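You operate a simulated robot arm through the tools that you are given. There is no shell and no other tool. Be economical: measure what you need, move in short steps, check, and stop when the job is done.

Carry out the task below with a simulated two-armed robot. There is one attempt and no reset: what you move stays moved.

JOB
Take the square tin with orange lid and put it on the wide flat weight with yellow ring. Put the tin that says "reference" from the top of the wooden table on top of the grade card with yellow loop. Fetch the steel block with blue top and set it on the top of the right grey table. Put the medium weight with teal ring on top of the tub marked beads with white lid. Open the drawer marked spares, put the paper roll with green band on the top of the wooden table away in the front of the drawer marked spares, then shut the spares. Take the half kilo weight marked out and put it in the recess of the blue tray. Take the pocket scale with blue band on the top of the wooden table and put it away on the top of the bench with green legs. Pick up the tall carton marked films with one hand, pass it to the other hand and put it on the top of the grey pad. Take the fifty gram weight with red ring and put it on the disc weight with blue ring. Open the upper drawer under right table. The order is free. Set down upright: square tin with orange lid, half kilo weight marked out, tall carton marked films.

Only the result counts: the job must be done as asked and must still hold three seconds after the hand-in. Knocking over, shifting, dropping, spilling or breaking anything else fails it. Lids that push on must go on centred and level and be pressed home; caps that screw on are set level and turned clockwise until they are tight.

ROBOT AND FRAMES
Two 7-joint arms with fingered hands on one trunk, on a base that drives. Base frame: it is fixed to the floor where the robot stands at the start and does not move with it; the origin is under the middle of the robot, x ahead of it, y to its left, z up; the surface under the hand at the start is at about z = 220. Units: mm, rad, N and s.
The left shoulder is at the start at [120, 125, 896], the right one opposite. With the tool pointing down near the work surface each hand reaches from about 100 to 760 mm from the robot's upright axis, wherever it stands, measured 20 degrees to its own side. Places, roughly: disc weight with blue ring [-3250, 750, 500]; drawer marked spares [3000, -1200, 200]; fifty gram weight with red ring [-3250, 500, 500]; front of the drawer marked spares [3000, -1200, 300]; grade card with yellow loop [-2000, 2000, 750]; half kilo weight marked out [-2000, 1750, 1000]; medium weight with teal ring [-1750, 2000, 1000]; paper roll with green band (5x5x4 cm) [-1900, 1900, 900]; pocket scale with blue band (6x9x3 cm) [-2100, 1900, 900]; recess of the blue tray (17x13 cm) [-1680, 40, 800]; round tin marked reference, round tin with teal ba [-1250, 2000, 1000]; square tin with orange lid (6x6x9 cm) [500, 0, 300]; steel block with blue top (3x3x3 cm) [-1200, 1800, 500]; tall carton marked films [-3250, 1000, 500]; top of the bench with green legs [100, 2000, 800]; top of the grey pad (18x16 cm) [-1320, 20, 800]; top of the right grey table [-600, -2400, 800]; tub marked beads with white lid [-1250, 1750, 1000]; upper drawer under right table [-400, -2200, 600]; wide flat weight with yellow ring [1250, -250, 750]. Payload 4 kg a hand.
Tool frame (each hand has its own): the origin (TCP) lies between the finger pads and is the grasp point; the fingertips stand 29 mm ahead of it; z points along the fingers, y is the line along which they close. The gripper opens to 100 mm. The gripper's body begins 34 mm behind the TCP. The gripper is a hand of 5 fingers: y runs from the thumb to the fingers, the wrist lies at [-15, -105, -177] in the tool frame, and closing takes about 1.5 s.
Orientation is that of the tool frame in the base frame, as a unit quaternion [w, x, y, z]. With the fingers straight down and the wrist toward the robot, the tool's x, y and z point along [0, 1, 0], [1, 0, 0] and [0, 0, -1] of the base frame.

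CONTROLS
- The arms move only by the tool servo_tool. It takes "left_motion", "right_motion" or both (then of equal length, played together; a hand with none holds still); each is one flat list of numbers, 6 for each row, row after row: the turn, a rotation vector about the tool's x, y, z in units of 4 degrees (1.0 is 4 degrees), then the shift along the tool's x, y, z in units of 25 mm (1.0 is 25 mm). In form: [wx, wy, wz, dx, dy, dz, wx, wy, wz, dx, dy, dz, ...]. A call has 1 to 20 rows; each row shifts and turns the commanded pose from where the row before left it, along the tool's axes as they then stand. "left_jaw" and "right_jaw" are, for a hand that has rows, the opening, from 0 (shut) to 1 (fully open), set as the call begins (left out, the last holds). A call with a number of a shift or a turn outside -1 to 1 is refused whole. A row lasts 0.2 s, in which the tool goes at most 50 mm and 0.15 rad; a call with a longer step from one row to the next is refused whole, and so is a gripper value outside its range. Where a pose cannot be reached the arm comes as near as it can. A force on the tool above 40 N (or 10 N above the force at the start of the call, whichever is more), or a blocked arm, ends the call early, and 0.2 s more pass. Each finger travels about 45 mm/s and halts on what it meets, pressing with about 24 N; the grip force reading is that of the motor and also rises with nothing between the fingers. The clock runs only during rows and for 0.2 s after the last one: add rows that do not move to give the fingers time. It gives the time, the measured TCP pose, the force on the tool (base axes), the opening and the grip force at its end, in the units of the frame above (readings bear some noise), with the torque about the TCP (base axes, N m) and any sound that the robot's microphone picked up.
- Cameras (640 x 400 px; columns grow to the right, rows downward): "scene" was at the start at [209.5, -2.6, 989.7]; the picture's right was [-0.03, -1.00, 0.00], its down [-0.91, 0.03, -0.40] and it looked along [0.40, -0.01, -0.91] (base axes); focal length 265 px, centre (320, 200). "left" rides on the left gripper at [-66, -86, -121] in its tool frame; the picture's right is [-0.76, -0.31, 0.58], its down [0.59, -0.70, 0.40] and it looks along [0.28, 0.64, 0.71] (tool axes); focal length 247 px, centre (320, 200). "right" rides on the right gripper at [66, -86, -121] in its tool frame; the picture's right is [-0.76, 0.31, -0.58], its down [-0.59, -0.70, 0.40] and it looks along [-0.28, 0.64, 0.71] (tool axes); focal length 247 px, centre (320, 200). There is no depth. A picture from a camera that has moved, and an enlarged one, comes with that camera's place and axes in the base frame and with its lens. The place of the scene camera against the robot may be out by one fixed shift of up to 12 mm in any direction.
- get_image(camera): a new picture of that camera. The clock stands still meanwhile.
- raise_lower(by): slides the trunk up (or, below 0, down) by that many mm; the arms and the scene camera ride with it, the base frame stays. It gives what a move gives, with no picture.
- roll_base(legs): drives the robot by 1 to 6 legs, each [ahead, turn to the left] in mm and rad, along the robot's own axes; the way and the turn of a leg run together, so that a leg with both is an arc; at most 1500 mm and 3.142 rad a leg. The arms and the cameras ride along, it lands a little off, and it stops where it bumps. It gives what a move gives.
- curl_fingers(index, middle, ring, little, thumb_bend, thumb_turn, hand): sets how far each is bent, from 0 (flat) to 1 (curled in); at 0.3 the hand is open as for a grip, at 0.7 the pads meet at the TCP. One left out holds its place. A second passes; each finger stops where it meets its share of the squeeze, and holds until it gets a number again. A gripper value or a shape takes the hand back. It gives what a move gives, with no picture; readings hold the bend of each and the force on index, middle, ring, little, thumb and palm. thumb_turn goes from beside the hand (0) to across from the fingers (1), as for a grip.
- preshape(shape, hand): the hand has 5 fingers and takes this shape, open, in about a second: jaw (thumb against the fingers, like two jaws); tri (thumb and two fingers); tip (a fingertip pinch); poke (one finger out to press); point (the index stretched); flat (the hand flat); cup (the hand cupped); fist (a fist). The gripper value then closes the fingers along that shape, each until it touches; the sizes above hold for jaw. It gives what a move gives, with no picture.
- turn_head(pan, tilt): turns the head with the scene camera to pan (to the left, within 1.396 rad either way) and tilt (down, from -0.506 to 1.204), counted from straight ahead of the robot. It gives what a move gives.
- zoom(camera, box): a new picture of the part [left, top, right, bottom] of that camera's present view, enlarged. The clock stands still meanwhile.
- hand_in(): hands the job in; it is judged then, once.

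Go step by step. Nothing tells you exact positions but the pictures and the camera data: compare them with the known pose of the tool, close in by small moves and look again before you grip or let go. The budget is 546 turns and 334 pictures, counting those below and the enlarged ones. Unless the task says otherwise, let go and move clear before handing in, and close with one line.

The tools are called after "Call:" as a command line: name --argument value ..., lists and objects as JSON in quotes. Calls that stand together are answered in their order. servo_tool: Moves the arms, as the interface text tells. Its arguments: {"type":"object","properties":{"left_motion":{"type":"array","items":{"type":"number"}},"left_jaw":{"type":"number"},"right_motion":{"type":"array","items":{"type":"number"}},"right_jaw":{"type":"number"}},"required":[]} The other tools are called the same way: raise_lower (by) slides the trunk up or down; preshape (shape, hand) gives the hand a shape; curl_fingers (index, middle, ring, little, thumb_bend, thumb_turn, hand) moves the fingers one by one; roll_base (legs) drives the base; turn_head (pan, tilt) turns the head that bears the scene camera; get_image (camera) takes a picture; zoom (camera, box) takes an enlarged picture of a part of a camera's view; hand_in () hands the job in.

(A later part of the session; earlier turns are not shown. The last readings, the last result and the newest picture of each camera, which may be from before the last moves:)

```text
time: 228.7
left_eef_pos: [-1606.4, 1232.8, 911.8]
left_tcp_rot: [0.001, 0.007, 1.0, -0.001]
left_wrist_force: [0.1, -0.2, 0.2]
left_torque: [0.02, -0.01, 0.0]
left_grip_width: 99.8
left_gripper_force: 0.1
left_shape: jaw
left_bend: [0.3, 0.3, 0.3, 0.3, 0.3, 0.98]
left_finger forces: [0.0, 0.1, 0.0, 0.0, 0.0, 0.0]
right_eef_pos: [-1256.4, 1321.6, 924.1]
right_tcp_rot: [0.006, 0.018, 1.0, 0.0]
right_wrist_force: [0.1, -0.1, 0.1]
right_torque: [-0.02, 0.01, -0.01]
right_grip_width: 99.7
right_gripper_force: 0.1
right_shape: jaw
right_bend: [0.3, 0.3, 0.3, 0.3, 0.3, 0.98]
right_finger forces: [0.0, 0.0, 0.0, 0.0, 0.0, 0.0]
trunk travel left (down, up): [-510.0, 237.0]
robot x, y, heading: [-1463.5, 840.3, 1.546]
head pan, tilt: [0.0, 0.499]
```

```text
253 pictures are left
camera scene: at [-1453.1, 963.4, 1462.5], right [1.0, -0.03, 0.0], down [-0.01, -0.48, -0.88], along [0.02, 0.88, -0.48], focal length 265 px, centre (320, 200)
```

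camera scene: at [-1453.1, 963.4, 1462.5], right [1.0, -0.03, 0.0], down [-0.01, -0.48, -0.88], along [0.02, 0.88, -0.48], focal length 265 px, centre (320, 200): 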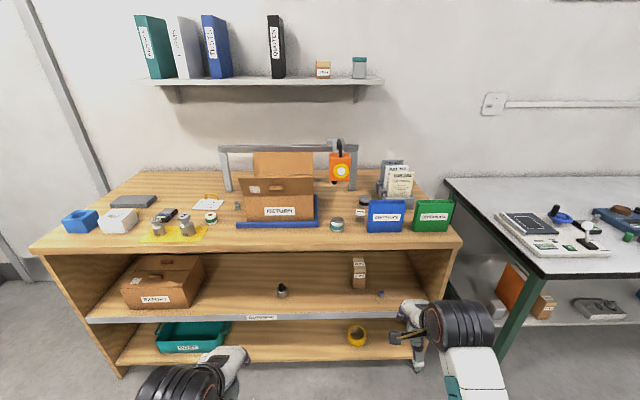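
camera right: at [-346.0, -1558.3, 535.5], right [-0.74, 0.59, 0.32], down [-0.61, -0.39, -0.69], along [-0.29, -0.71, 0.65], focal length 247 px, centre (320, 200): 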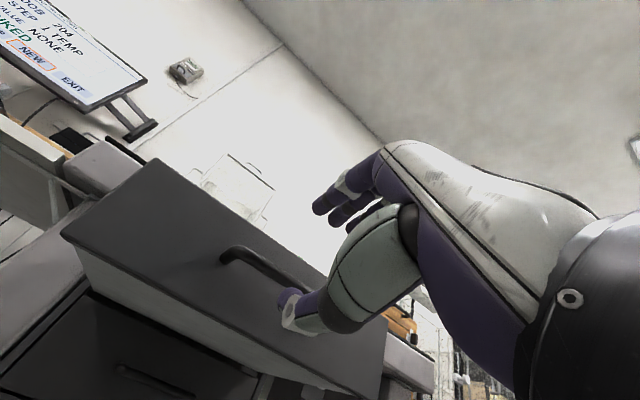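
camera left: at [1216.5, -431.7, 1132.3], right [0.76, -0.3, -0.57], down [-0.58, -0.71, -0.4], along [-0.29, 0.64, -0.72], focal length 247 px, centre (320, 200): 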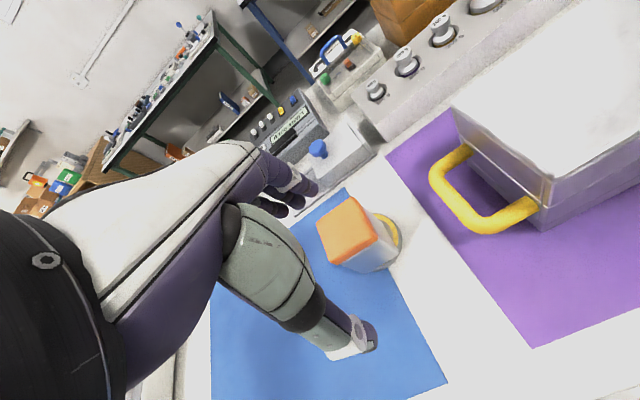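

Call:
zoom --camera "scene" --box '[40, 170, 250, 260]'

Call:
zoom --camera "scene" --box '[220, 130, 460, 250]'

Call:
zoom --camera "scene" --box '[230, 240, 430, 350]'

```text
3.05 times, centred on (145, 215) of scene
camera zoom: at [-1453.1, 963.4, 1462.5], right [1.0, -0.03, 0.0], down [-0.01, -0.48, -0.88], along [0.02, 0.88, -0.48], focal length 809 px, centre (853, 154)
```

zoom: 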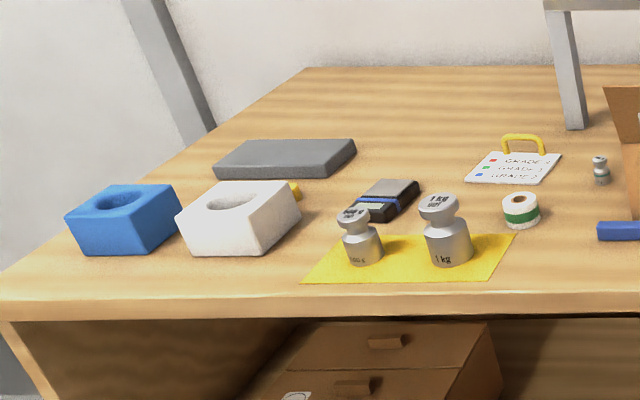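

```text
2.67 times, centred on (340, 190) of scene
camera zoom: at [-1453.1, 963.4, 1462.5], right [1.0, -0.03, 0.0], down [-0.01, -0.48, -0.88], along [0.02, 0.88, -0.48], focal length 708 px, centre (267, 227)
```

zoom: 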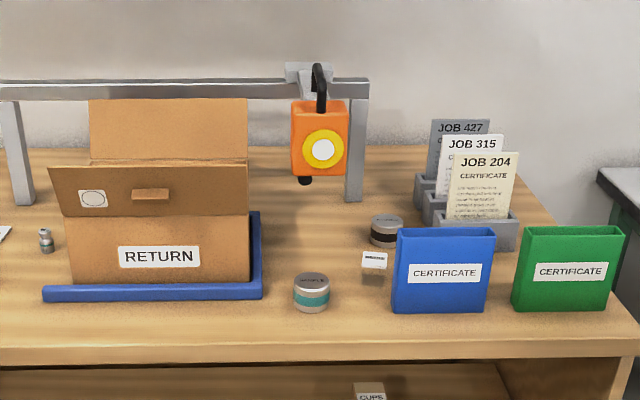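

```text
3.20 times, centred on (330, 295) of scene
camera zoom: at [-1453.1, 963.4, 1462.5], right [1.0, -0.03, 0.0], down [-0.01, -0.48, -0.88], along [0.02, 0.88, -0.48], focal length 849 px, centre (288, -104)
```

zoom: 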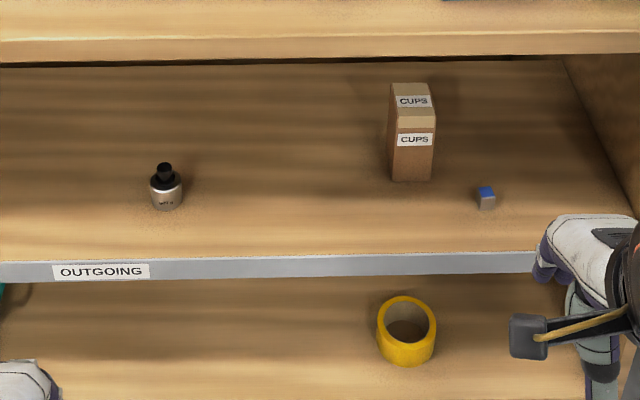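

I can see nearly all targets on the wooden table. Zooming to read labels.

Call:
zoom --camera "scene" --box '[310, 195, 390, 245]'

Call:
zoom --camera "scene" --box '[140, 185, 250, 245]'

```text
8.00 times, centred on (350, 220) of scene
camera zoom: at [-1453.1, 963.4, 1462.5], right [1.0, -0.03, 0.0], down [-0.01, -0.48, -0.88], along [0.02, 0.88, -0.48], focal length 2123 px, centre (80, 40)
```

zoom: 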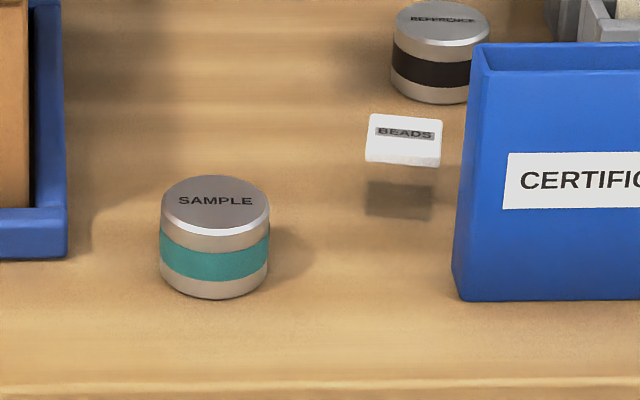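

```text
5.82 times, centred on (195, 215) of scene
camera zoom: at [-1453.1, 963.4, 1462.5], right [1.0, -0.03, 0.0], down [-0.01, -0.48, -0.88], along [0.02, 0.88, -0.48], focal length 1544 px, centre (1047, 113)
```

zoom: 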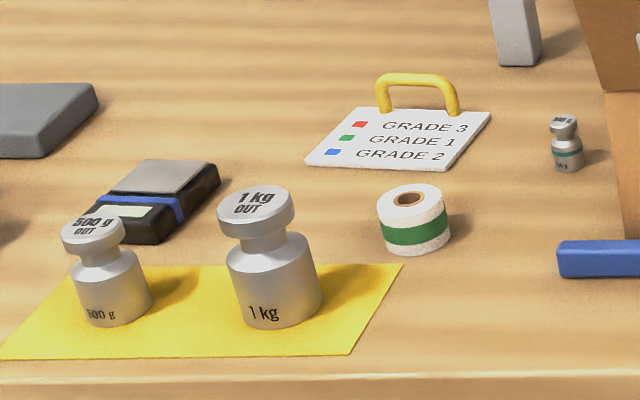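

Labels read: the black-banded tin is "REFERENCE", the clear cube with white lid is "BEADS", the small teal-ringed weight stands by the RETURN box, and "500 g OUT" is on the yellow sheet. Space beside box and folder is tight, so I'll test yawing the hands to point right (fingers toward +X).

Call:
servo_tool --right_motion '[0, 0, 1, 0, 0, 0, 0, 0, 1, 0, 0, 0, 0, 0, 1, 0, 0, 0, 0, 0, 1, 0, 0, 0, 0, 0, 1, 0, 0, 0, 0, 0, 1, 0, 0, 0, 0, 0, 1, 0, 0, 0, 0, 0, 1, 0, 0, 0, 0, 0, 1, 0, 0, 0, 0, 0, 1, 0, 0, 0, 0, 0, 1, 0, 0, 0, 0, 0, 1, 0, 0, 0, 0, 0, 1, 0, 0, 0, 0, 0, 1, 0, 0, 0, 0, 0, 1, 0, 0, 0, 0, 0, 1, 0, 0, 0, 0, 0, 1, 0, 0, 0, 0, 0, 1, 0, 0, 0, 0, 0, 1, 0, 0, 0, 0, 0, 1, 0, 0, 0]' --left_motion '[0, 0, 1, 0, 0, 0, 0, 0, 1, 0, 0, 0, 0, 0, 1, 0, 0, 0, 0, 0, 1, 0, 0, 0, 0, 0, 1, 0, 0, 0, 0, 0, 1, 0, 0, 0, 0, 0, 1, 0, 0, 0, 0, 0, 1, 0, 0, 0, 0, 0, 1, 0, 0, 0, 0, 0, 1, 0, 0, 0, 0, 0, 1, 0, 0, 0, 0, 0, 1, 0, 0, 0, 0, 0, 1, 0, 0, 0, 0, 0, 1, 0, 0, 0, 0, 0, 1, 0, 0, 0, 0, 0, 1, 0, 0, 0, 0, 0, 1, 0, 0, 0, 0, 0, 1, 0, 0, 0, 0, 0, 1, 0, 0, 0, 0, 0, 1, 0, 0, 0]'

Call:
get_image --camera "scene"

```text
time: 231.3
left_eef_pos: [-1607.0, 1234.3, 912.7]
left_tcp_rot: [0.002, 0.414, 0.91, -0.001]
left_wrist_force: [-0.2, -0.1, 0.3]
left_torque: [0.02, -0.01, 0.01]
left_grip_width: 99.9
left_gripper_force: 0.0
left_shape: jaw
left_bend: [0.3, 0.3, 0.3, 0.3, 0.3, 0.98]
left_finger forces: [0.0, 0.1, 0.0, 0.0, 0.1, 0.1]
right_eef_pos: [-1187.6, 1319.5, 927.6]
right_tcp_rot: [0.072, 0.432, 0.898, 0.032]
right_wrist_force: [-0.9, -0.8, -0.2]
right_torque: [-0.01, 0.01, 0.0]
right_grip_width: 100.0
right_gripper_force: 0.0
right_shape: jaw
right_bend: [0.3, 0.3, 0.3, 0.3, 0.3, 0.98]
right_finger forces: [0.0, 0.1, 0.1, 0.0, 0.0, 0.1]
trunk travel left (down, up): [-510.0, 237.0]
robot x, y, heading: [-1458.5, 842.2, 1.545]
head pan, tilt: [0.0, 0.499]
stopped in row 13 (right hand): the arm was blocked; the commanded pose is now the measured one
```

```text
247 pictures are left
camera scene: at [-1453.0, 963.4, 1462.5], right [1.0, -0.03, 0.0], down [-0.01, -0.48, -0.88], along [0.02, 0.88, -0.48], focal length 265 px, centre (320, 200)
```

scene: 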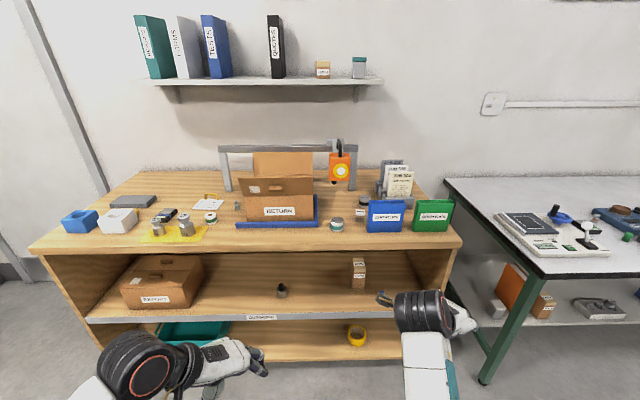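

The left hand yaws inward freely; the right doesn't like outward yaw. I'll use the left hand for the teal weight: continue its yaw to 90° and undo the right's.

Call:
servo_tool --right_motion '[0, 0, -1, 0.2, 0, 0, 0, 0, -1, 0.2, 0, 0, 0, 0, -1, 0.2, 0, 0, 0, 0, -1, 0.2, 0, 0, 0, 0, -1, 0.2, 0, 0, 0, 0, -1, 0.2, 0, 0, 0, 0, -1, 0.2, 0, 0, 0, 0, -1, 0.2, 0, 0, 0, 0, -1, 0.2, 0, 0, 0, 0, -1, 0.2, 0, 0, 0, 0, -1, 0, 0, 0, 0, 0, -1, 0, 0, 0]' --left_motion '[0, 0, 1, 0, 0, 0, 0, 0, 1, 0, 0, 0, 0, 0, 1, 0, 0, 0, 0, 0, 1, 0, 0, 0, 0, 0, 1, 0, 0, 0, 0, 0, 1, 0, 0, 0, 0, 0, 1, 0, 0, 0, 0, 0, 1, 0, 0, 0, 0, 0, 1, 0, 0, 0, 0, 0, 1, 0, 0, 0, 0, 0, 0, 0, 0, 0, 0, 0, 0, 0, 0, 0]'

```text
time: 233.9
left_eef_pos: [-1607.3, 1233.6, 913.7]
left_tcp_rot: [0.002, 0.7, 0.714, -0.001]
left_wrist_force: [-0.5, 0.9, 0.2]
left_torque: [0.01, 0.02, 0.0]
left_grip_width: 100.0
left_gripper_force: 0.0
left_shape: jaw
left_bend: [0.3, 0.3, 0.3, 0.3, 0.3, 0.98]
left_finger forces: [0.0, 0.0, 0.0, 0.0, 0.1, 0.0]
right_eef_pos: [-1228.3, 1346.1, 921.8]
right_tcp_rot: [0.079, 0.029, 0.996, -0.001]
right_wrist_force: [-0.1, 0.2, -0.6]
right_torque: [0.01, 0.02, -0.04]
right_grip_width: 99.8
right_gripper_force: 0.0
right_shape: jaw
right_bend: [0.3, 0.3, 0.3, 0.3, 0.3, 0.98]
right_finger forces: [0.0, 0.1, 0.1, 0.0, 0.0, 0.0]
trunk travel left (down, up): [-510.0, 237.0]
robot x, y, heading: [-1462.0, 841.5, 1.541]
head pan, tilt: [0.0, 0.499]
```

Call:
servo_tool --right_motion '[0, 0.6, 0, 0, -1, -0.9, 0, 0.6, 0, 0, -1, -0.9, 0, 0.6, 0, 0, -1, -0.9, 0, 0.45, 0, 0, -1, -0.9, 0, 0, 0, 0, -1, -0.9, 0, 0, 0, 0, -1, -0.9]' --left_motion '[0, 0, 0, 0, 0, -1, 0, 0, 0, 0, 0, -1, 0, 0, 0, 0, 0, -1, 0, 0, 0, 0, 0, -1, 0, 0, 0, 0, 0, -1, 0, 0, 0, 0, 0, -1]'

Call:
roll_base --legs '[[0, 0.503], [490, 0], [0, -0.473]]'

Call:
turn_head --pan 0.0 --tilt 0.75

Call:
get_image --camera "scene"

Call:
get_image --camera "left"

```text
time: 235.3
left_eef_pos: [-1606.5, 1233.8, 1062.6]
left_tcp_rot: [0.002, 0.7, 0.715, -0.001]
left_wrist_force: [-0.3, 0.0, -0.6]
left_torque: [0.02, 0.02, 0.01]
left_grip_width: 100.0
left_gripper_force: 0.1
left_shape: jaw
left_bend: [0.3, 0.3, 0.3, 0.3, 0.3, 0.98]
left_finger forces: [0.0, 0.1, 0.0, 0.0, 0.0, 0.0]
right_eef_pos: [-1244.8, 1214.6, 1049.3]
right_tcp_rot: [0.0, 0.029, 1.0, 0.001]
right_wrist_force: [0.7, -0.2, -0.1]
right_torque: [0.01, 0.04, -0.01]
right_grip_width: 99.6
right_gripper_force: 0.1
right_shape: jaw
right_bend: [0.3, 0.3, 0.3, 0.3, 0.3, 0.98]
right_finger forces: [0.1, 0.1, 0.0, 0.1, 0.0, 0.0]
right hand out of reach, approached as far as the arm can: row 6
trunk travel left (down, up): [-510.0, 237.0]
robot x, y, heading: [-1459.6, 841.7, 1.546]
head pan, tilt: [0.0, 0.499]
```

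```text
time: 241.1
left_eef_pos: [-1848.0, 1670.9, 1062.4]
left_tcp_rot: [0.002, 0.687, 0.727, 0.0]
left_wrist_force: [0.3, -0.4, 0.4]
left_torque: [-0.01, 0.0, 0.04]
left_grip_width: 100.0
left_gripper_force: 0.2
left_shape: jaw
left_bend: [0.3, 0.3, 0.3, 0.3, 0.3, 0.98]
left_finger forces: [0.0, 0.0, 0.0, 0.1, 0.1, 0.0]
right_eef_pos: [-1485.7, 1663.4, 1048.8]
right_tcp_rot: [0.0, 0.012, 1.0, 0.001]
right_wrist_force: [0.7, 0.9, -0.2]
right_torque: [-0.02, 0.02, 0.0]
right_grip_width: 99.9
right_gripper_force: 0.1
right_shape: jaw
right_bend: [0.3, 0.3, 0.3, 0.3, 0.3, 0.98]
right_finger forces: [0.1, 0.0, 0.0, 0.0, 0.0, 0.0]
trunk travel left (down, up): [-510.0, 237.0]
robot x, y, heading: [-1688.3, 1281.4, 1.578]
head pan, tilt: [0.0, 0.499]
```

```text
time: 241.9
left_eef_pos: [-1849.0, 1669.8, 1061.9]
left_tcp_rot: [0.002, 0.687, 0.727, 0.0]
left_wrist_force: [0.2, -0.1, -0.7]
left_torque: [0.0, 0.01, -0.01]
left_grip_width: 99.8
left_gripper_force: 0.0
left_shape: jaw
left_bend: [0.3, 0.3, 0.3, 0.3, 0.3, 0.98]
left_finger forces: [0.0, 0.0, 0.0, 0.0, 0.0, 0.0]
right_eef_pos: [-1485.8, 1663.4, 1048.0]
right_tcp_rot: [0.0, 0.011, 1.0, 0.001]
right_wrist_force: [-0.3, -1.1, 0.2]
right_torque: [0.01, 0.0, 0.01]
right_grip_width: 99.8
right_gripper_force: 0.0
right_shape: jaw
right_bend: [0.3, 0.3, 0.3, 0.3, 0.3, 0.98]
right_finger forces: [0.0, 0.1, 0.0, 0.1, 0.0, 0.1]
trunk travel left (down, up): [-510.0, 237.0]
robot x, y, heading: [-1688.7, 1281.9, 1.581]
head pan, tilt: [0.0, 0.75]
```

```text
246 pictures are left
camera scene: at [-1685.3, 1397.0, 1440.6], right [1.0, 0.01, 0.0], down [0.01, -0.68, -0.73], along [-0.01, 0.73, -0.68], focal length 265 px, centre (320, 200)
```

scene: 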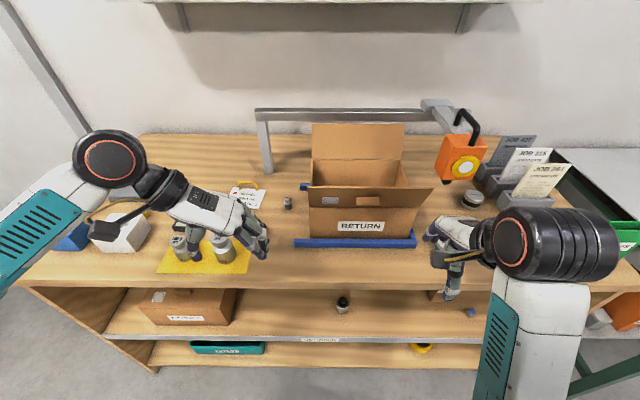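

```text
245 pictures are left
camera left: at [-1930.5, 1598.7, 1182.2], right [-0.26, -0.77, -0.58], down [-0.73, 0.55, -0.4], along [0.63, 0.32, -0.71], focal length 247 px, centre (320, 200)
```

left: 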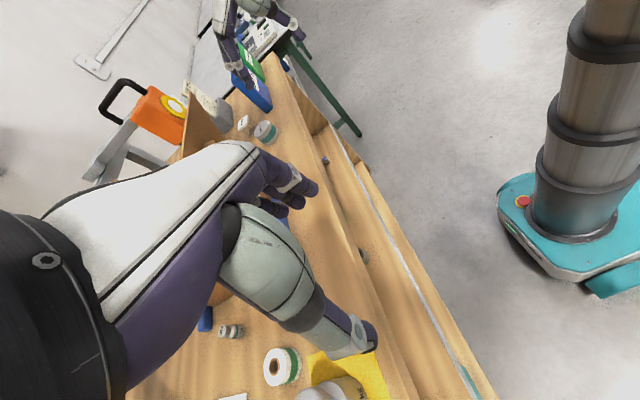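

Call:
zoom --camera "left" --box '[170, 290, 330, 390]'

Call:
zoom --camera "scene" --box '[200, 150, 340, 250]'

```text
4.00 times, centred on (250, 340) of left
camera zoom: at [-1930.5, 1598.7, 1182.2], right [-0.26, -0.77, -0.58], down [-0.73, 0.55, -0.4], along [0.63, 0.32, -0.71], focal length 988 px, centre (600, -360)
```

zoom: 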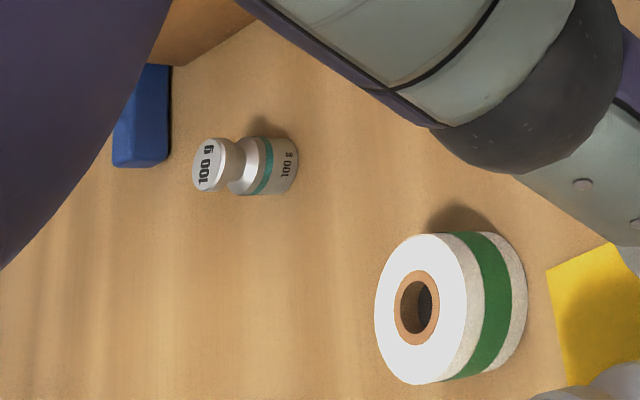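

```text
4.00 times, centred on (270, 200) of scene
camera zoom: at [-1685.3, 1397.0, 1440.6], right [1.0, 0.01, 0.0], down [0.01, -0.68, -0.73], along [-0.01, 0.73, -0.68], focal length 1062 px, centre (520, 200)
```

zoom: 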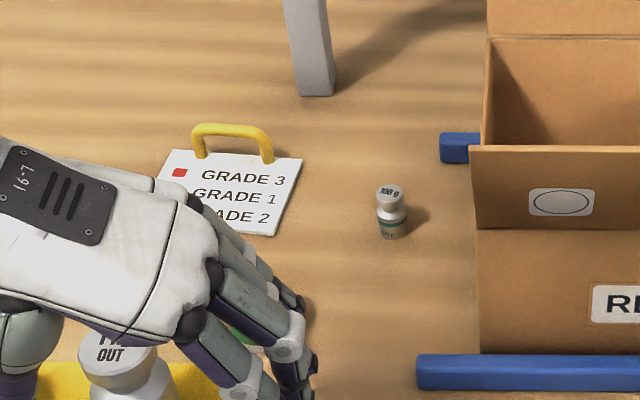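

The 100 g teal weight is at about (−1790, 1974) with the wooden top near z = 855 and its front at y ≈ 1730. I'll move the right hand up and out of the way, then drive 110 mm closer.

Call:
servo_tool --right_motion '[0, 0, 0, -0.9, 0, -0.9, 0, 0, 0, -0.9, 0, -0.9, 0, 0, 0, -0.9, 0, -0.9, 0, 0, 0, -0.9, 0, -0.9, 0, 0, 0, -0.5, 0, -0.9]'

Call:
roll_base --legs '[[110, 0]]'

Call:
servo_tool --left_motion '[0, 0, 0, 0.9, 0, 0, 0, 0, 0, 0.9, 0, 0, 0, 0, 0, 0.9, 0, 0, 0, 0, 0, 0.9, 0, 0, 0, 0, 0, 0, 0, 0]'

Call:
get_image --camera "left"

Call:
get_image --camera "scene"

```text
time: 243.1
left_eef_pos: [-1849.2, 1669.7, 1063.0]
left_tcp_rot: [0.001, 0.687, 0.727, -0.001]
left_wrist_force: [-0.2, 1.0, -0.1]
left_torque: [0.0, -0.02, 0.01]
left_grip_width: 99.6
left_gripper_force: 0.1
left_shape: jaw
left_bend: [0.3, 0.3, 0.3, 0.3, 0.3, 0.98]
left_finger forces: [0.0, 0.0, 0.0, 0.0, 0.0, 0.1]
right_eef_pos: [-1382.8, 1664.3, 1160.8]
right_tcp_rot: [-0.001, 0.012, 1.0, 0.001]
right_wrist_force: [-0.3, -0.2, -0.1]
right_torque: [0.01, -0.02, -0.03]
right_grip_width: 100.2
right_gripper_force: 0.0
right_shape: jaw
right_bend: [0.3, 0.3, 0.3, 0.3, 0.3, 0.98]
right_finger forces: [0.0, 0.0, 0.0, 0.0, 0.0, 0.0]
right hand out of reach, approached as far as the arm can: row 1
trunk travel left (down, up): [-510.0, 237.0]
robot x, y, heading: [-1687.6, 1279.4, 1.582]
head pan, tilt: [0.0, 0.75]
```

```text
time: 244.3
left_eef_pos: [-1849.5, 1782.0, 1061.5]
left_tcp_rot: [0.002, 0.687, 0.727, -0.001]
left_wrist_force: [0.2, 0.3, -0.7]
left_torque: [0.01, 0.0, 0.03]
left_grip_width: 99.9
left_gripper_force: 0.0
left_shape: jaw
left_bend: [0.3, 0.3, 0.3, 0.3, 0.3, 0.98]
left_finger forces: [0.0, 0.0, 0.0, 0.0, 0.1, 0.1]
right_eef_pos: [-1385.2, 1777.3, 1159.6]
right_tcp_rot: [-0.001, 0.011, 1.0, 0.001]
right_wrist_force: [-0.1, -0.4, 0.9]
right_torque: [-0.01, 0.0, 0.0]
right_grip_width: 99.7
right_gripper_force: 0.0
right_shape: jaw
right_bend: [0.3, 0.3, 0.3, 0.3, 0.3, 0.98]
right_finger forces: [0.0, 0.0, 0.0, 0.1, 0.0, 0.1]
trunk travel left (down, up): [-510.0, 237.0]
robot x, y, heading: [-1689.5, 1388.9, 1.583]
head pan, tilt: [0.0, 0.75]
```

```text
time: 245.5
left_eef_pos: [-1855.9, 1870.9, 1063.0]
left_tcp_rot: [0.001, 0.687, 0.727, -0.001]
left_wrist_force: [-0.5, 0.5, -0.2]
left_torque: [-0.02, -0.03, -0.03]
left_grip_width: 99.9
left_gripper_force: 0.1
left_shape: jaw
left_bend: [0.3, 0.3, 0.3, 0.3, 0.3, 0.98]
left_finger forces: [0.1, 0.0, 0.0, 0.1, 0.1, 0.0]
right_eef_pos: [-1385.2, 1776.1, 1161.3]
right_tcp_rot: [0.0, 0.012, 1.0, 0.001]
right_wrist_force: [0.6, -0.1, -0.2]
right_torque: [0.01, 0.0, -0.01]
right_grip_width: 99.9
right_gripper_force: 0.0
right_shape: jaw
right_bend: [0.3, 0.3, 0.3, 0.3, 0.3, 0.98]
right_finger forces: [0.0, 0.0, 0.1, 0.0, 0.0, 0.0]
trunk travel left (down, up): [-510.0, 237.0]
robot x, y, heading: [-1692.1, 1397.0, 1.58]
head pan, tilt: [0.0, 0.75]
```

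```text
242 pictures are left
camera left: at [-1937.0, 1799.5, 1182.4], right [-0.26, -0.77, -0.58], down [-0.73, 0.55, -0.4], along [0.63, 0.32, -0.71], focal length 247 px, centre (320, 200)
```

left: 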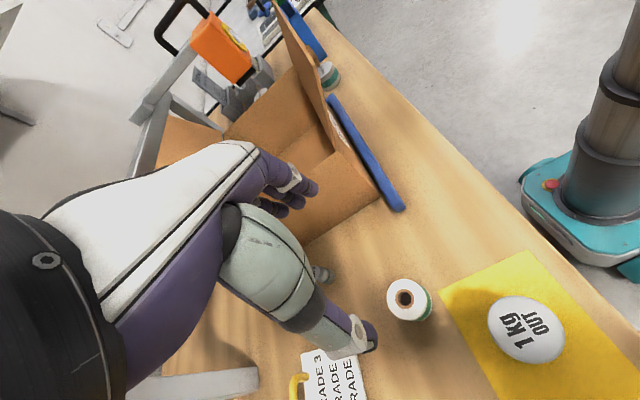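

```text
241 pictures are left
camera scene: at [-1686.3, 1507.7, 1440.5], right [1.0, 0.01, 0.0], down [0.01, -0.68, -0.73], along [-0.01, 0.73, -0.68], focal length 265 px, centre (320, 200)
```

scene: 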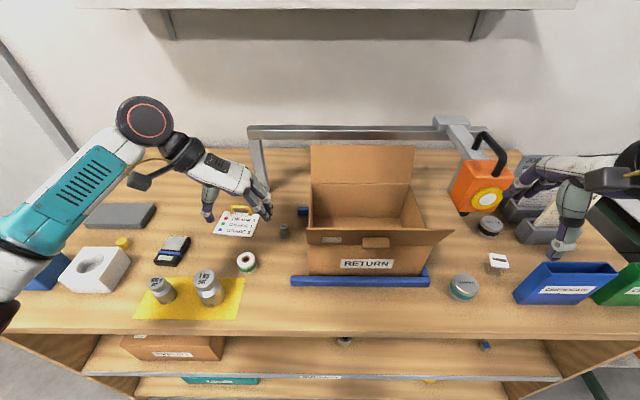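

Call:
zoom --camera "left" --box '[270, 230, 400, 330]'

Call:
zoom --camera "scene" --box '[190, 170, 350, 280]'

```text
4.00 times, centred on (335, 280) of left
camera zoom: at [-1937.0, 1799.5, 1182.4], right [-0.26, -0.77, -0.58], down [-0.73, 0.55, -0.4], along [0.63, 0.32, -0.71], focal length 988 px, centre (260, -120)
```

zoom: 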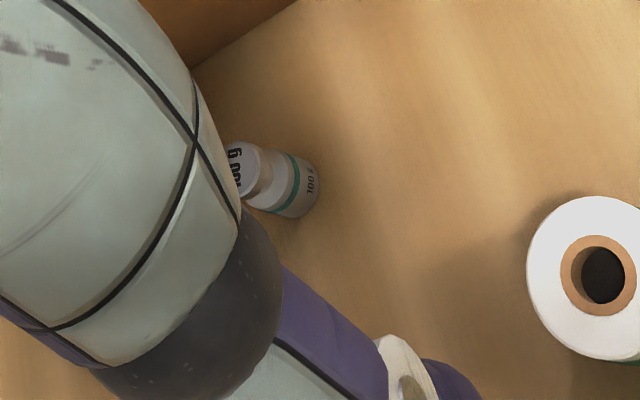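

```text
3.64 times, centred on (270, 225) of scene
camera zoom: at [-1686.3, 1507.7, 1440.5], right [1.0, 0.01, 0.0], down [0.01, -0.68, -0.73], along [-0.01, 0.73, -0.68], focal length 965 px, centre (502, 109)
```

zoom: 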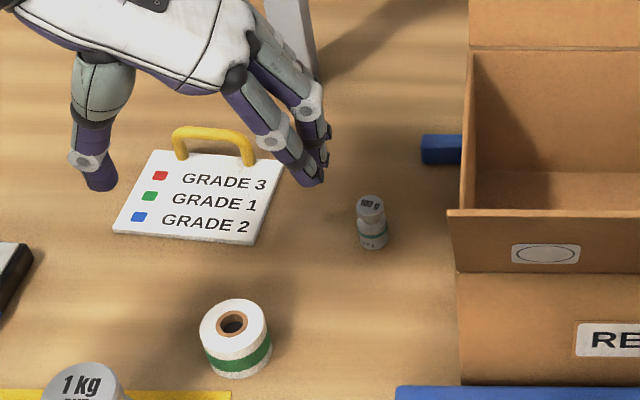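

The weight is at (−1793, 1969), z 860–902. Moving over it and descending part way.

Call:
servo_tool --left_motion '[0, 0, 0, 0.94, 0.68, 0, 0, 0, 0, 0.94, 0.68, 0, 0, 0, 0, 0.94, 0.69, 0, 0, 0, 0, 0.94, 0.69, 0, 0, 0, 0, 0, 0, 0.8, 0, 0, 0, 0, 0, 0.8, 0, 0, 0, 0, 0, 0.8, 0, 0, 0, 0, 0, 0.8, 0, 0, 0, 0, 0, 0.8, 0, 0, 0, 0, 0, 0]' --left_jaw 0.7

Call:
zoom --camera "left" --box '[220, 140, 440, 340]'

Call:
zoom --camera "scene" --box '[190, 170, 350, 280]'

```text
time: 247.7
left_eef_pos: [-1791.2, 1968.9, 962.8]
left_tcp_rot: [0.001, 0.687, 0.727, -0.001]
left_wrist_force: [0.1, 0.4, 0.7]
left_torque: [0.02, 0.0, 0.01]
left_grip_width: 70.4
left_gripper_force: 0.0
left_shape: jaw
left_bend: [0.41, 0.35, 0.26, 0.4, 0.3, 0.99]
left_finger forces: [0.1, 0.1, 0.0, 0.1, 0.0, 0.1]
right_eef_pos: [-1384.5, 1775.6, 1159.8]
right_tcp_rot: [0.0, 0.011, 1.0, 0.001]
right_wrist_force: [0.6, 0.1, 0.4]
right_torque: [0.01, 0.01, -0.02]
right_grip_width: 99.8
right_gripper_force: 0.0
right_shape: jaw
right_bend: [0.3, 0.3, 0.3, 0.3, 0.3, 0.98]
right_finger forces: [0.0, 0.0, 0.0, 0.0, 0.0, 0.0]
trunk travel left (down, up): [-510.0, 237.0]
robot x, y, heading: [-1689.3, 1391.9, 1.577]
head pan, tilt: [0.0, 0.75]
```

```text
2.00 times, centred on (330, 240) of left
camera zoom: at [-1872.7, 1897.0, 1081.7], right [-0.26, -0.77, -0.58], down [-0.73, 0.55, -0.4], along [0.63, 0.32, -0.71], focal length 494 px, centre (300, 120)
```

zoom: 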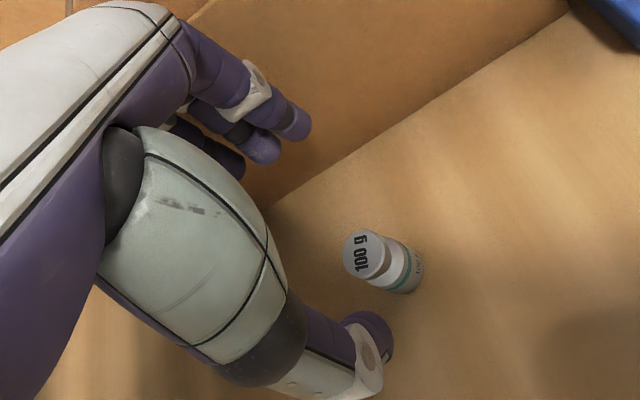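

```text
3.64 times, centred on (270, 225) of scene
camera zoom: at [-1686.1, 1508.0, 1440.5], right [1.0, 0.01, 0.0], down [0.01, -0.68, -0.73], along [-0.01, 0.73, -0.68], focal length 965 px, centre (502, 109)
```

zoom: 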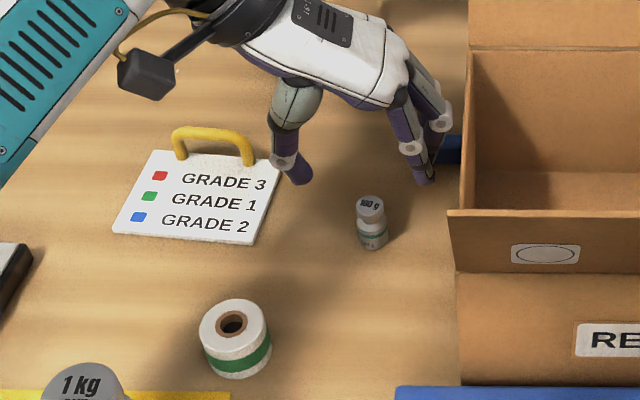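

Well aligned. Descending to grip height.

Call:
servo_tool --left_motion '[0, 0, 0, 0, -0.16, 0.8, 0, 0, 0, 0, 0, 0.9, 0, 0, 0, 0, 0, 0.9, 0, 0, 0, 0, 0, 0]'

Call:
zoom --camera "left" --box '[220, 140, 440, 340]'

Call:
zoom --camera "scene" --box '[190, 170, 350, 280]'

```text
time: 248.7
left_eef_pos: [-1795.5, 1968.0, 897.1]
left_tcp_rot: [0.001, 0.687, 0.726, 0.001]
left_wrist_force: [-1.1, 0.3, 0.1]
left_torque: [0.0, -0.01, -0.01]
left_grip_width: 70.3
left_gripper_force: 0.1
left_shape: jaw
left_bend: [0.41, 0.35, 0.26, 0.4, 0.3, 0.99]
left_finger forces: [0.1, 0.0, 0.0, 0.1, 0.0, 0.0]
right_eef_pos: [-1384.5, 1775.4, 1160.4]
right_tcp_rot: [0.0, 0.011, 1.0, 0.002]
right_wrist_force: [0.1, 0.4, -0.8]
right_torque: [-0.01, -0.03, -0.01]
right_grip_width: 99.7
right_gripper_force: 0.1
right_shape: jaw
right_bend: [0.3, 0.3, 0.3, 0.3, 0.3, 0.98]
right_finger forces: [0.0, 0.0, 0.1, 0.0, 0.0, 0.0]
trunk travel left (down, up): [-510.0, 237.0]
robot x, y, heading: [-1687.4, 1392.1, 1.585]
head pan, tilt: [0.0, 0.75]
```

```text
2.00 times, centred on (330, 240) of left
camera zoom: at [-1876.9, 1896.6, 1017.0], right [-0.26, -0.77, -0.58], down [-0.73, 0.55, -0.4], along [0.63, 0.32, -0.71], focal length 494 px, centre (300, 120)
```

zoom: 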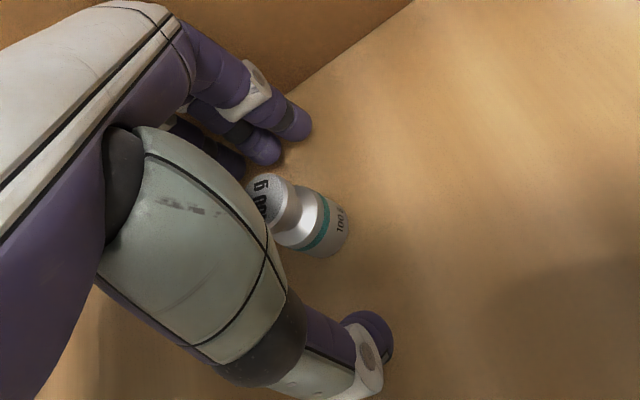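

```text
3.64 times, centred on (270, 225) of scene
camera zoom: at [-1686.2, 1507.9, 1440.5], right [1.0, 0.01, 0.0], down [0.01, -0.68, -0.73], along [-0.01, 0.73, -0.68], focal length 965 px, centre (502, 109)
```

zoom: 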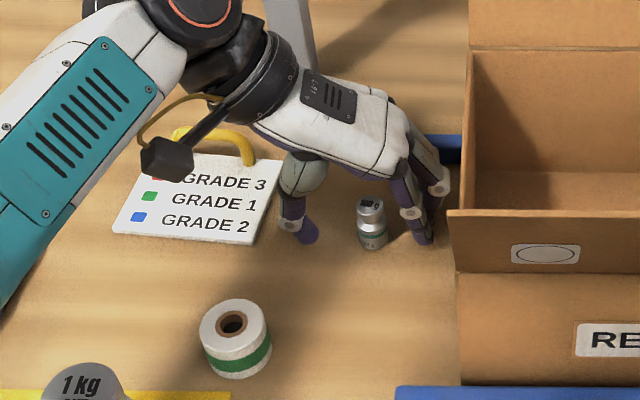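

Call:
servo_tool --left_motion '[0, 0, 0, 0, 0, 0, 0, 0, 0, 0, 0, 0, 0, 0, 0, 0, 0, 0, 0, 0, 0, 0, 0, 0, 0, 0, 0, 0, 0, 0, 0, 0, 0, 0, 0, 0, 0, 0, 0, 0, 0, 0, 0, 0, 0, 0, 0, 0]' --left_jaw 0

Call:
zoom --camera "left" --box '[220, 140, 440, 340]'

Call:
zoom --camera "scene" --box '[190, 170, 350, 280]'

```text
time: 250.5
left_eef_pos: [-1795.0, 1966.6, 897.4]
left_tcp_rot: [0.001, 0.687, 0.726, -0.002]
left_wrist_force: [-1.0, -1.3, -0.9]
left_torque: [0.0, 0.0, -0.02]
left_grip_width: 12.5
left_gripper_force: 24.1
left_shape: jaw
left_bend: [0.67, 0.59, 0.7, 0.7, 0.73, 1.0]
left_finger forces: [9.3, 9.0, 0.0, 0.1, 19.3, 0.0]
right_eef_pos: [-1384.5, 1776.1, 1159.9]
right_tcp_rot: [0.0, 0.011, 1.0, 0.001]
right_wrist_force: [-0.4, -0.4, 0.1]
right_torque: [0.01, 0.0, 0.0]
right_grip_width: 99.9
right_gripper_force: 0.1
right_shape: jaw
right_bend: [0.3, 0.3, 0.3, 0.3, 0.3, 0.98]
right_finger forces: [0.0, 0.0, 0.1, 0.1, 0.0, 0.0]
trunk travel left (down, up): [-510.0, 237.0]
robot x, y, heading: [-1691.5, 1390.8, 1.579]
head pan, tilt: [0.0, 0.75]
```

```text
2.00 times, centred on (330, 240) of left
camera zoom: at [-1877.0, 1896.6, 1017.2], right [-0.26, -0.77, -0.58], down [-0.73, 0.55, -0.4], along [0.63, 0.32, -0.71], focal length 494 px, centre (300, 120)
```

zoom: 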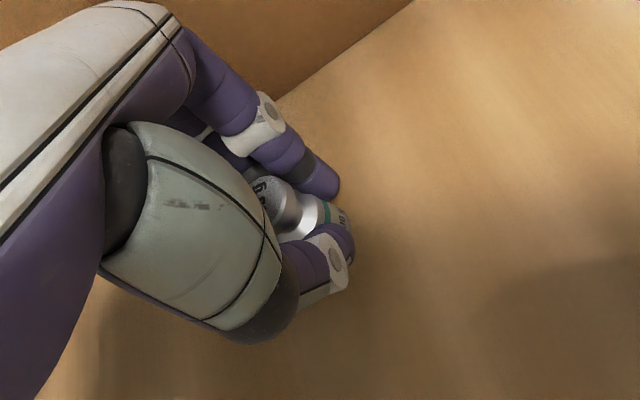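

```text
3.64 times, centred on (270, 225) of scene
camera zoom: at [-1686.2, 1507.9, 1440.5], right [1.0, 0.01, 0.0], down [0.01, -0.68, -0.73], along [-0.01, 0.73, -0.68], focal length 965 px, centre (502, 109)
```

zoom: 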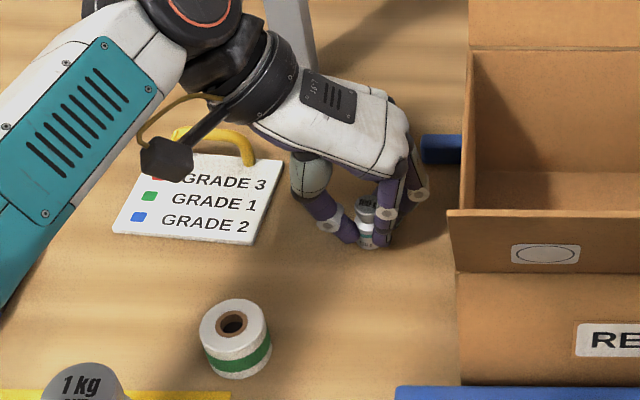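

Gripped between index/middle and thumb. Lifting straight up.

Call:
servo_tool --left_motion '[0, 0, 0, 0, 0, -0.4, 0, 0, 0, 0, 0, -0.8, 0, 0, 0, 0, 0, -0.9, 0, 0, 0, 0, 0, -0.9, 0, 0, 0, 0, 0, -0.9, 0, 0, 0, 0, 0, -0.9, 0, 0, 0, 0, 0, -0.9, 0, 0, 0, 0, 0, -0.9, 0, 0, 0, 0, 0, -0.9, 0, 0, 0, 0, 0, 0]'

Call:
get_image --camera "left"

Call:
get_image --camera "scene"

```text
time: 252.7
left_eef_pos: [-1797.1, 1968.4, 1083.6]
left_tcp_rot: [0.002, 0.687, 0.727, -0.001]
left_wrist_force: [0.0, 0.4, -0.8]
left_torque: [0.01, -0.01, -0.03]
left_grip_width: 12.2
left_gripper_force: 24.1
left_shape: jaw
left_bend: [0.67, 0.59, 0.7, 0.7, 0.73, 1.0]
left_finger forces: [9.7, 8.9, 0.1, 0.1, 18.9, 0.0]
right_eef_pos: [-1385.1, 1776.8, 1160.4]
right_tcp_rot: [0.0, 0.012, 1.0, 0.001]
right_wrist_force: [-0.6, -0.7, -0.3]
right_torque: [-0.01, 0.04, 0.01]
right_grip_width: 99.9
right_gripper_force: 0.0
right_shape: jaw
right_bend: [0.3, 0.3, 0.3, 0.3, 0.3, 0.98]
right_finger forces: [0.1, 0.0, 0.0, 0.0, 0.0, 0.0]
trunk travel left (down, up): [-510.0, 237.0]
robot x, y, heading: [-1687.7, 1391.2, 1.582]
head pan, tilt: [0.0, 0.75]
```

```text
232 pictures are left
camera left: at [-1877.7, 1897.4, 1204.1], right [-0.26, -0.78, -0.57], down [-0.73, 0.55, -0.4], along [0.63, 0.32, -0.71], focal length 247 px, centre (320, 200)
```

left: 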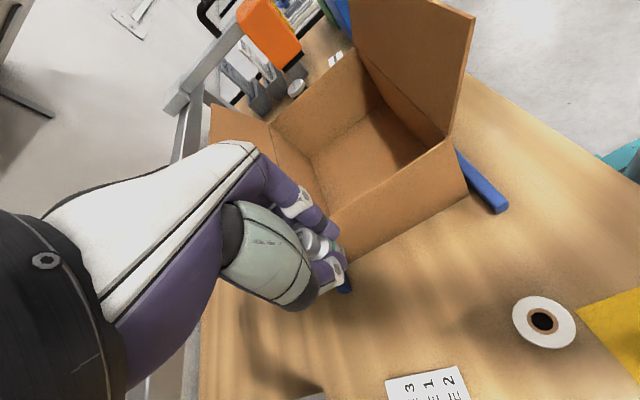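

```text
231 pictures are left
camera scene: at [-1686.2, 1508.2, 1440.4], right [1.0, 0.01, 0.0], down [0.01, -0.68, -0.73], along [-0.01, 0.73, -0.68], focal length 265 px, centre (320, 200)
```

scene: 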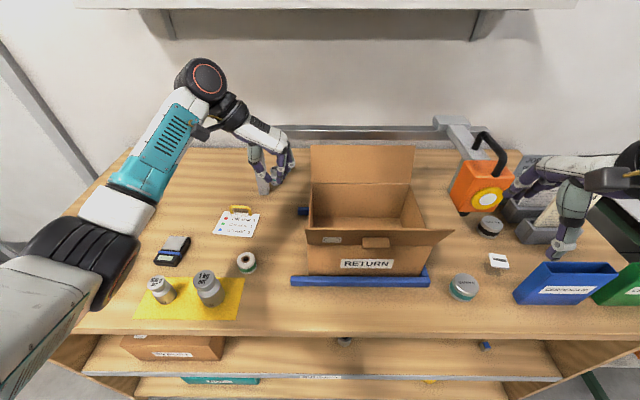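

The weight is up in the hand. Backing out and moving sideways to the beads tub (≈ (−1260, 1890)).

Call:
roll_base --legs '[[-340, 0], [0, -1.575], [536, 0], [0, 1.571], [220, 0]]'

Call:
get_image --camera "scene"

Call:
get_image --camera "left"

```text
time: 266.7
left_eef_pos: [-1255.2, 1859.7, 1084.5]
left_tcp_rot: [0.003, 0.692, 0.721, 0.0]
left_wrist_force: [0.3, 0.1, -1.1]
left_torque: [-0.04, 0.03, -0.04]
left_grip_width: 9.1
left_gripper_force: 24.3
left_shape: jaw
left_bend: [0.71, 0.58, 0.7, 0.7, 0.76, 1.0]
left_finger forces: [0.0, 9.4, 1.3, 0.0, 0.0, 0.0]
right_eef_pos: [-845.7, 1660.3, 1161.0]
right_tcp_rot: [0.0, 0.018, 1.0, 0.001]
right_wrist_force: [-0.8, 0.9, 0.1]
right_torque: [0.01, 0.01, 0.03]
right_grip_width: 99.8
right_gripper_force: 0.1
right_shape: jaw
right_bend: [0.3, 0.3, 0.3, 0.3, 0.3, 0.98]
right_finger forces: [0.0, 0.0, 0.0, 0.0, 0.0, 0.0]
trunk travel left (down, up): [-510.0, 237.0]
robot x, y, heading: [-1158.1, 1280.4, 1.565]
head pan, tilt: [0.0, 0.75]
```

```text
230 pictures are left
camera scene: at [-1151.5, 1397.7, 1440.4], right [1.0, -0.01, 0.0], down [0.0, -0.68, -0.73], along [0.0, 0.73, -0.68], focal length 265 px, centre (320, 200)
```

scene: 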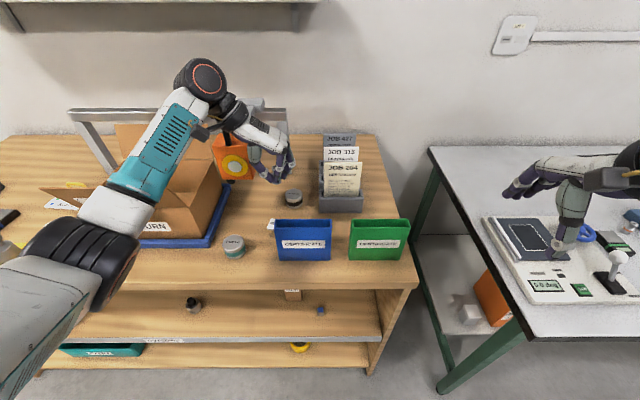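

```text
229 pictures are left
camera left: at [-1337.5, 1789.5, 1203.7], right [-0.27, -0.77, -0.57], down [-0.73, 0.56, -0.4], along [0.63, 0.31, -0.71], focal length 247 px, centre (320, 200)
```

left: 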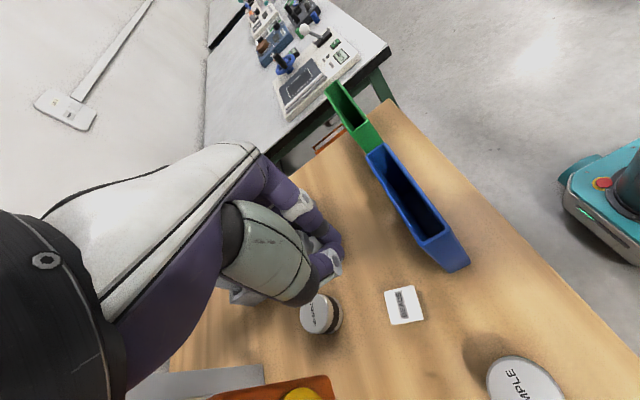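

The finger readings changed — the weight may have slipped. Zooming on the hand.

Call:
zoom --camera "left" --box '[200, 180, 380, 340]'

Call:
zoom --camera "scene" --box '[200, 90, 320, 200]'

```text
2.50 times, centred on (290, 260) of left
camera zoom: at [-1337.5, 1789.5, 1203.7], right [-0.27, -0.77, -0.57], down [-0.73, 0.56, -0.4], along [0.63, 0.31, -0.71], focal length 617 px, centre (395, 50)
```

zoom: 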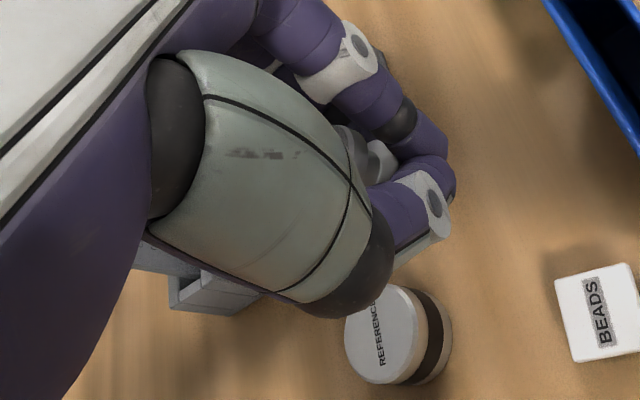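

```text
3.64 times, centred on (260, 145) of scene
camera zoom: at [-1151.5, 1397.7, 1440.4], right [1.0, -0.01, 0.0], down [0.0, -0.68, -0.73], along [0.0, 0.73, -0.68], focal length 965 px, centre (538, 400)
```

zoom: 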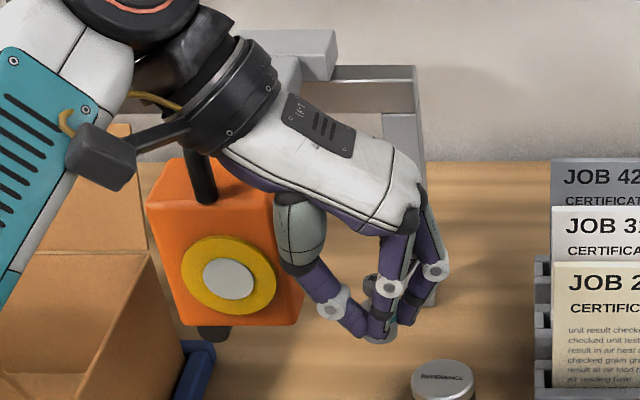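

Call:
zoom --camera "scene" --box '[250, 140, 300, 190]'

Call:
zoom --camera "left" --box '[290, 190, 350, 260]'

```text
8.00 times, centred on (275, 165) of scene
camera zoom: at [-1151.5, 1397.7, 1440.4], right [1.0, -0.01, 0.0], down [0.0, -0.68, -0.73], along [0.0, 0.73, -0.68], focal length 2123 px, centre (680, 480)
```

zoom: 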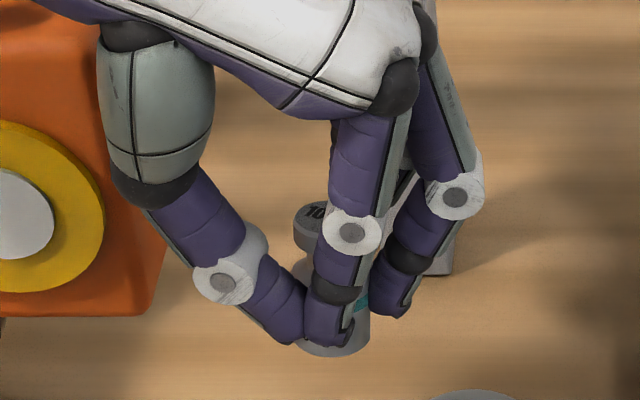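

```text
5.71 times, centred on (320, 225) of left
camera zoom: at [-1337.5, 1789.5, 1203.7], right [-0.27, -0.77, -0.57], down [-0.73, 0.56, -0.4], along [0.63, 0.31, -0.71], focal length 1411 px, centre (320, 57)
```

zoom: 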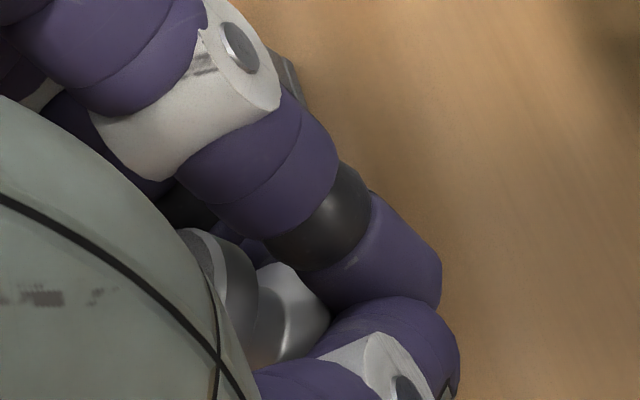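

The weight is still held upright but has slid beside the index finger. I'll set it down by visual guidance; first shifting over the lid and triangulating.

Call:
servo_tool --left_motion '[0, 0, 0, -0.14, -0.58, 0, 0, 0, 0, -0.13, -0.58, 0, 0, 0, 0, 0, 0, 0.8, 0, 0, 0, 0, 0, 0.8, 0, 0, 0, 0, 0, 0]'

Call:
zoom --camera "left" --box '[280, 200, 480, 360]'

Call:
zoom --camera "scene" --box '[225, 150, 325, 240]'

```text
time: 267.9
left_eef_pos: [-1282.5, 1851.3, 1043.0]
left_tcp_rot: [0.003, 0.692, 0.722, -0.001]
left_wrist_force: [0.3, -0.4, -1.0]
left_torque: [-0.01, -0.02, 0.0]
left_grip_width: 9.0
left_gripper_force: 23.6
left_shape: jaw
left_bend: [0.71, 0.58, 0.71, 0.7, 0.76, 1.0]
left_finger forces: [0.0, 9.6, 0.5, 0.1, 0.0, 0.0]
right_eef_pos: [-846.9, 1660.9, 1160.1]
right_tcp_rot: [0.0, 0.019, 1.0, 0.001]
right_wrist_force: [-0.1, 0.1, -0.5]
right_torque: [0.03, -0.02, -0.01]
right_grip_width: 99.7
right_gripper_force: 0.1
right_shape: jaw
right_bend: [0.3, 0.3, 0.3, 0.3, 0.3, 0.98]
right_finger forces: [0.0, 0.1, 0.1, 0.0, 0.0, 0.1]
trunk travel left (down, up): [-510.0, 237.0]
robot x, y, heading: [-1156.8, 1282.4, 1.561]
head pan, tilt: [0.0, 0.75]
```

```text
2.50 times, centred on (380, 280) of left
camera zoom: at [-1366.6, 1780.7, 1163.4], right [-0.27, -0.77, -0.58], down [-0.73, 0.56, -0.4], along [0.63, 0.31, -0.71], focal length 617 px, centre (170, 0)
```

zoom: 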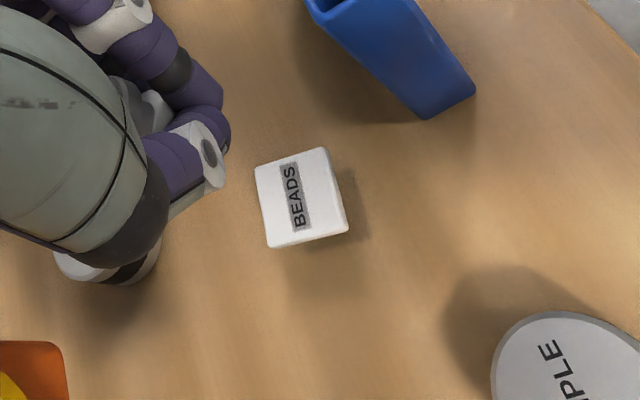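

```text
4.44 times, centred on (275, 195) of scene
camera zoom: at [-1151.3, 1397.0, 1440.5], right [1.0, -0.01, 0.0], down [0.0, -0.68, -0.73], along [0.0, 0.73, -0.68], focal length 1180 px, centre (520, 222)
```

zoom: 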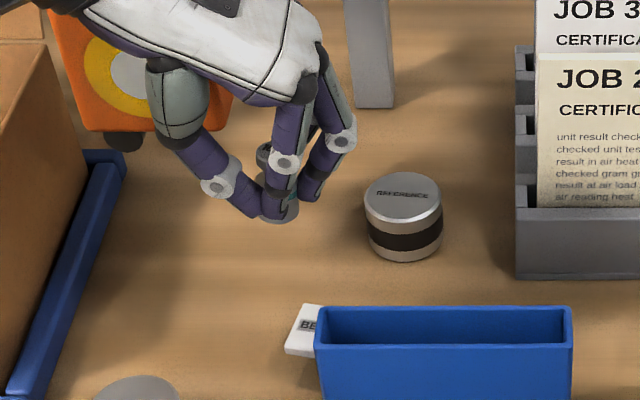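

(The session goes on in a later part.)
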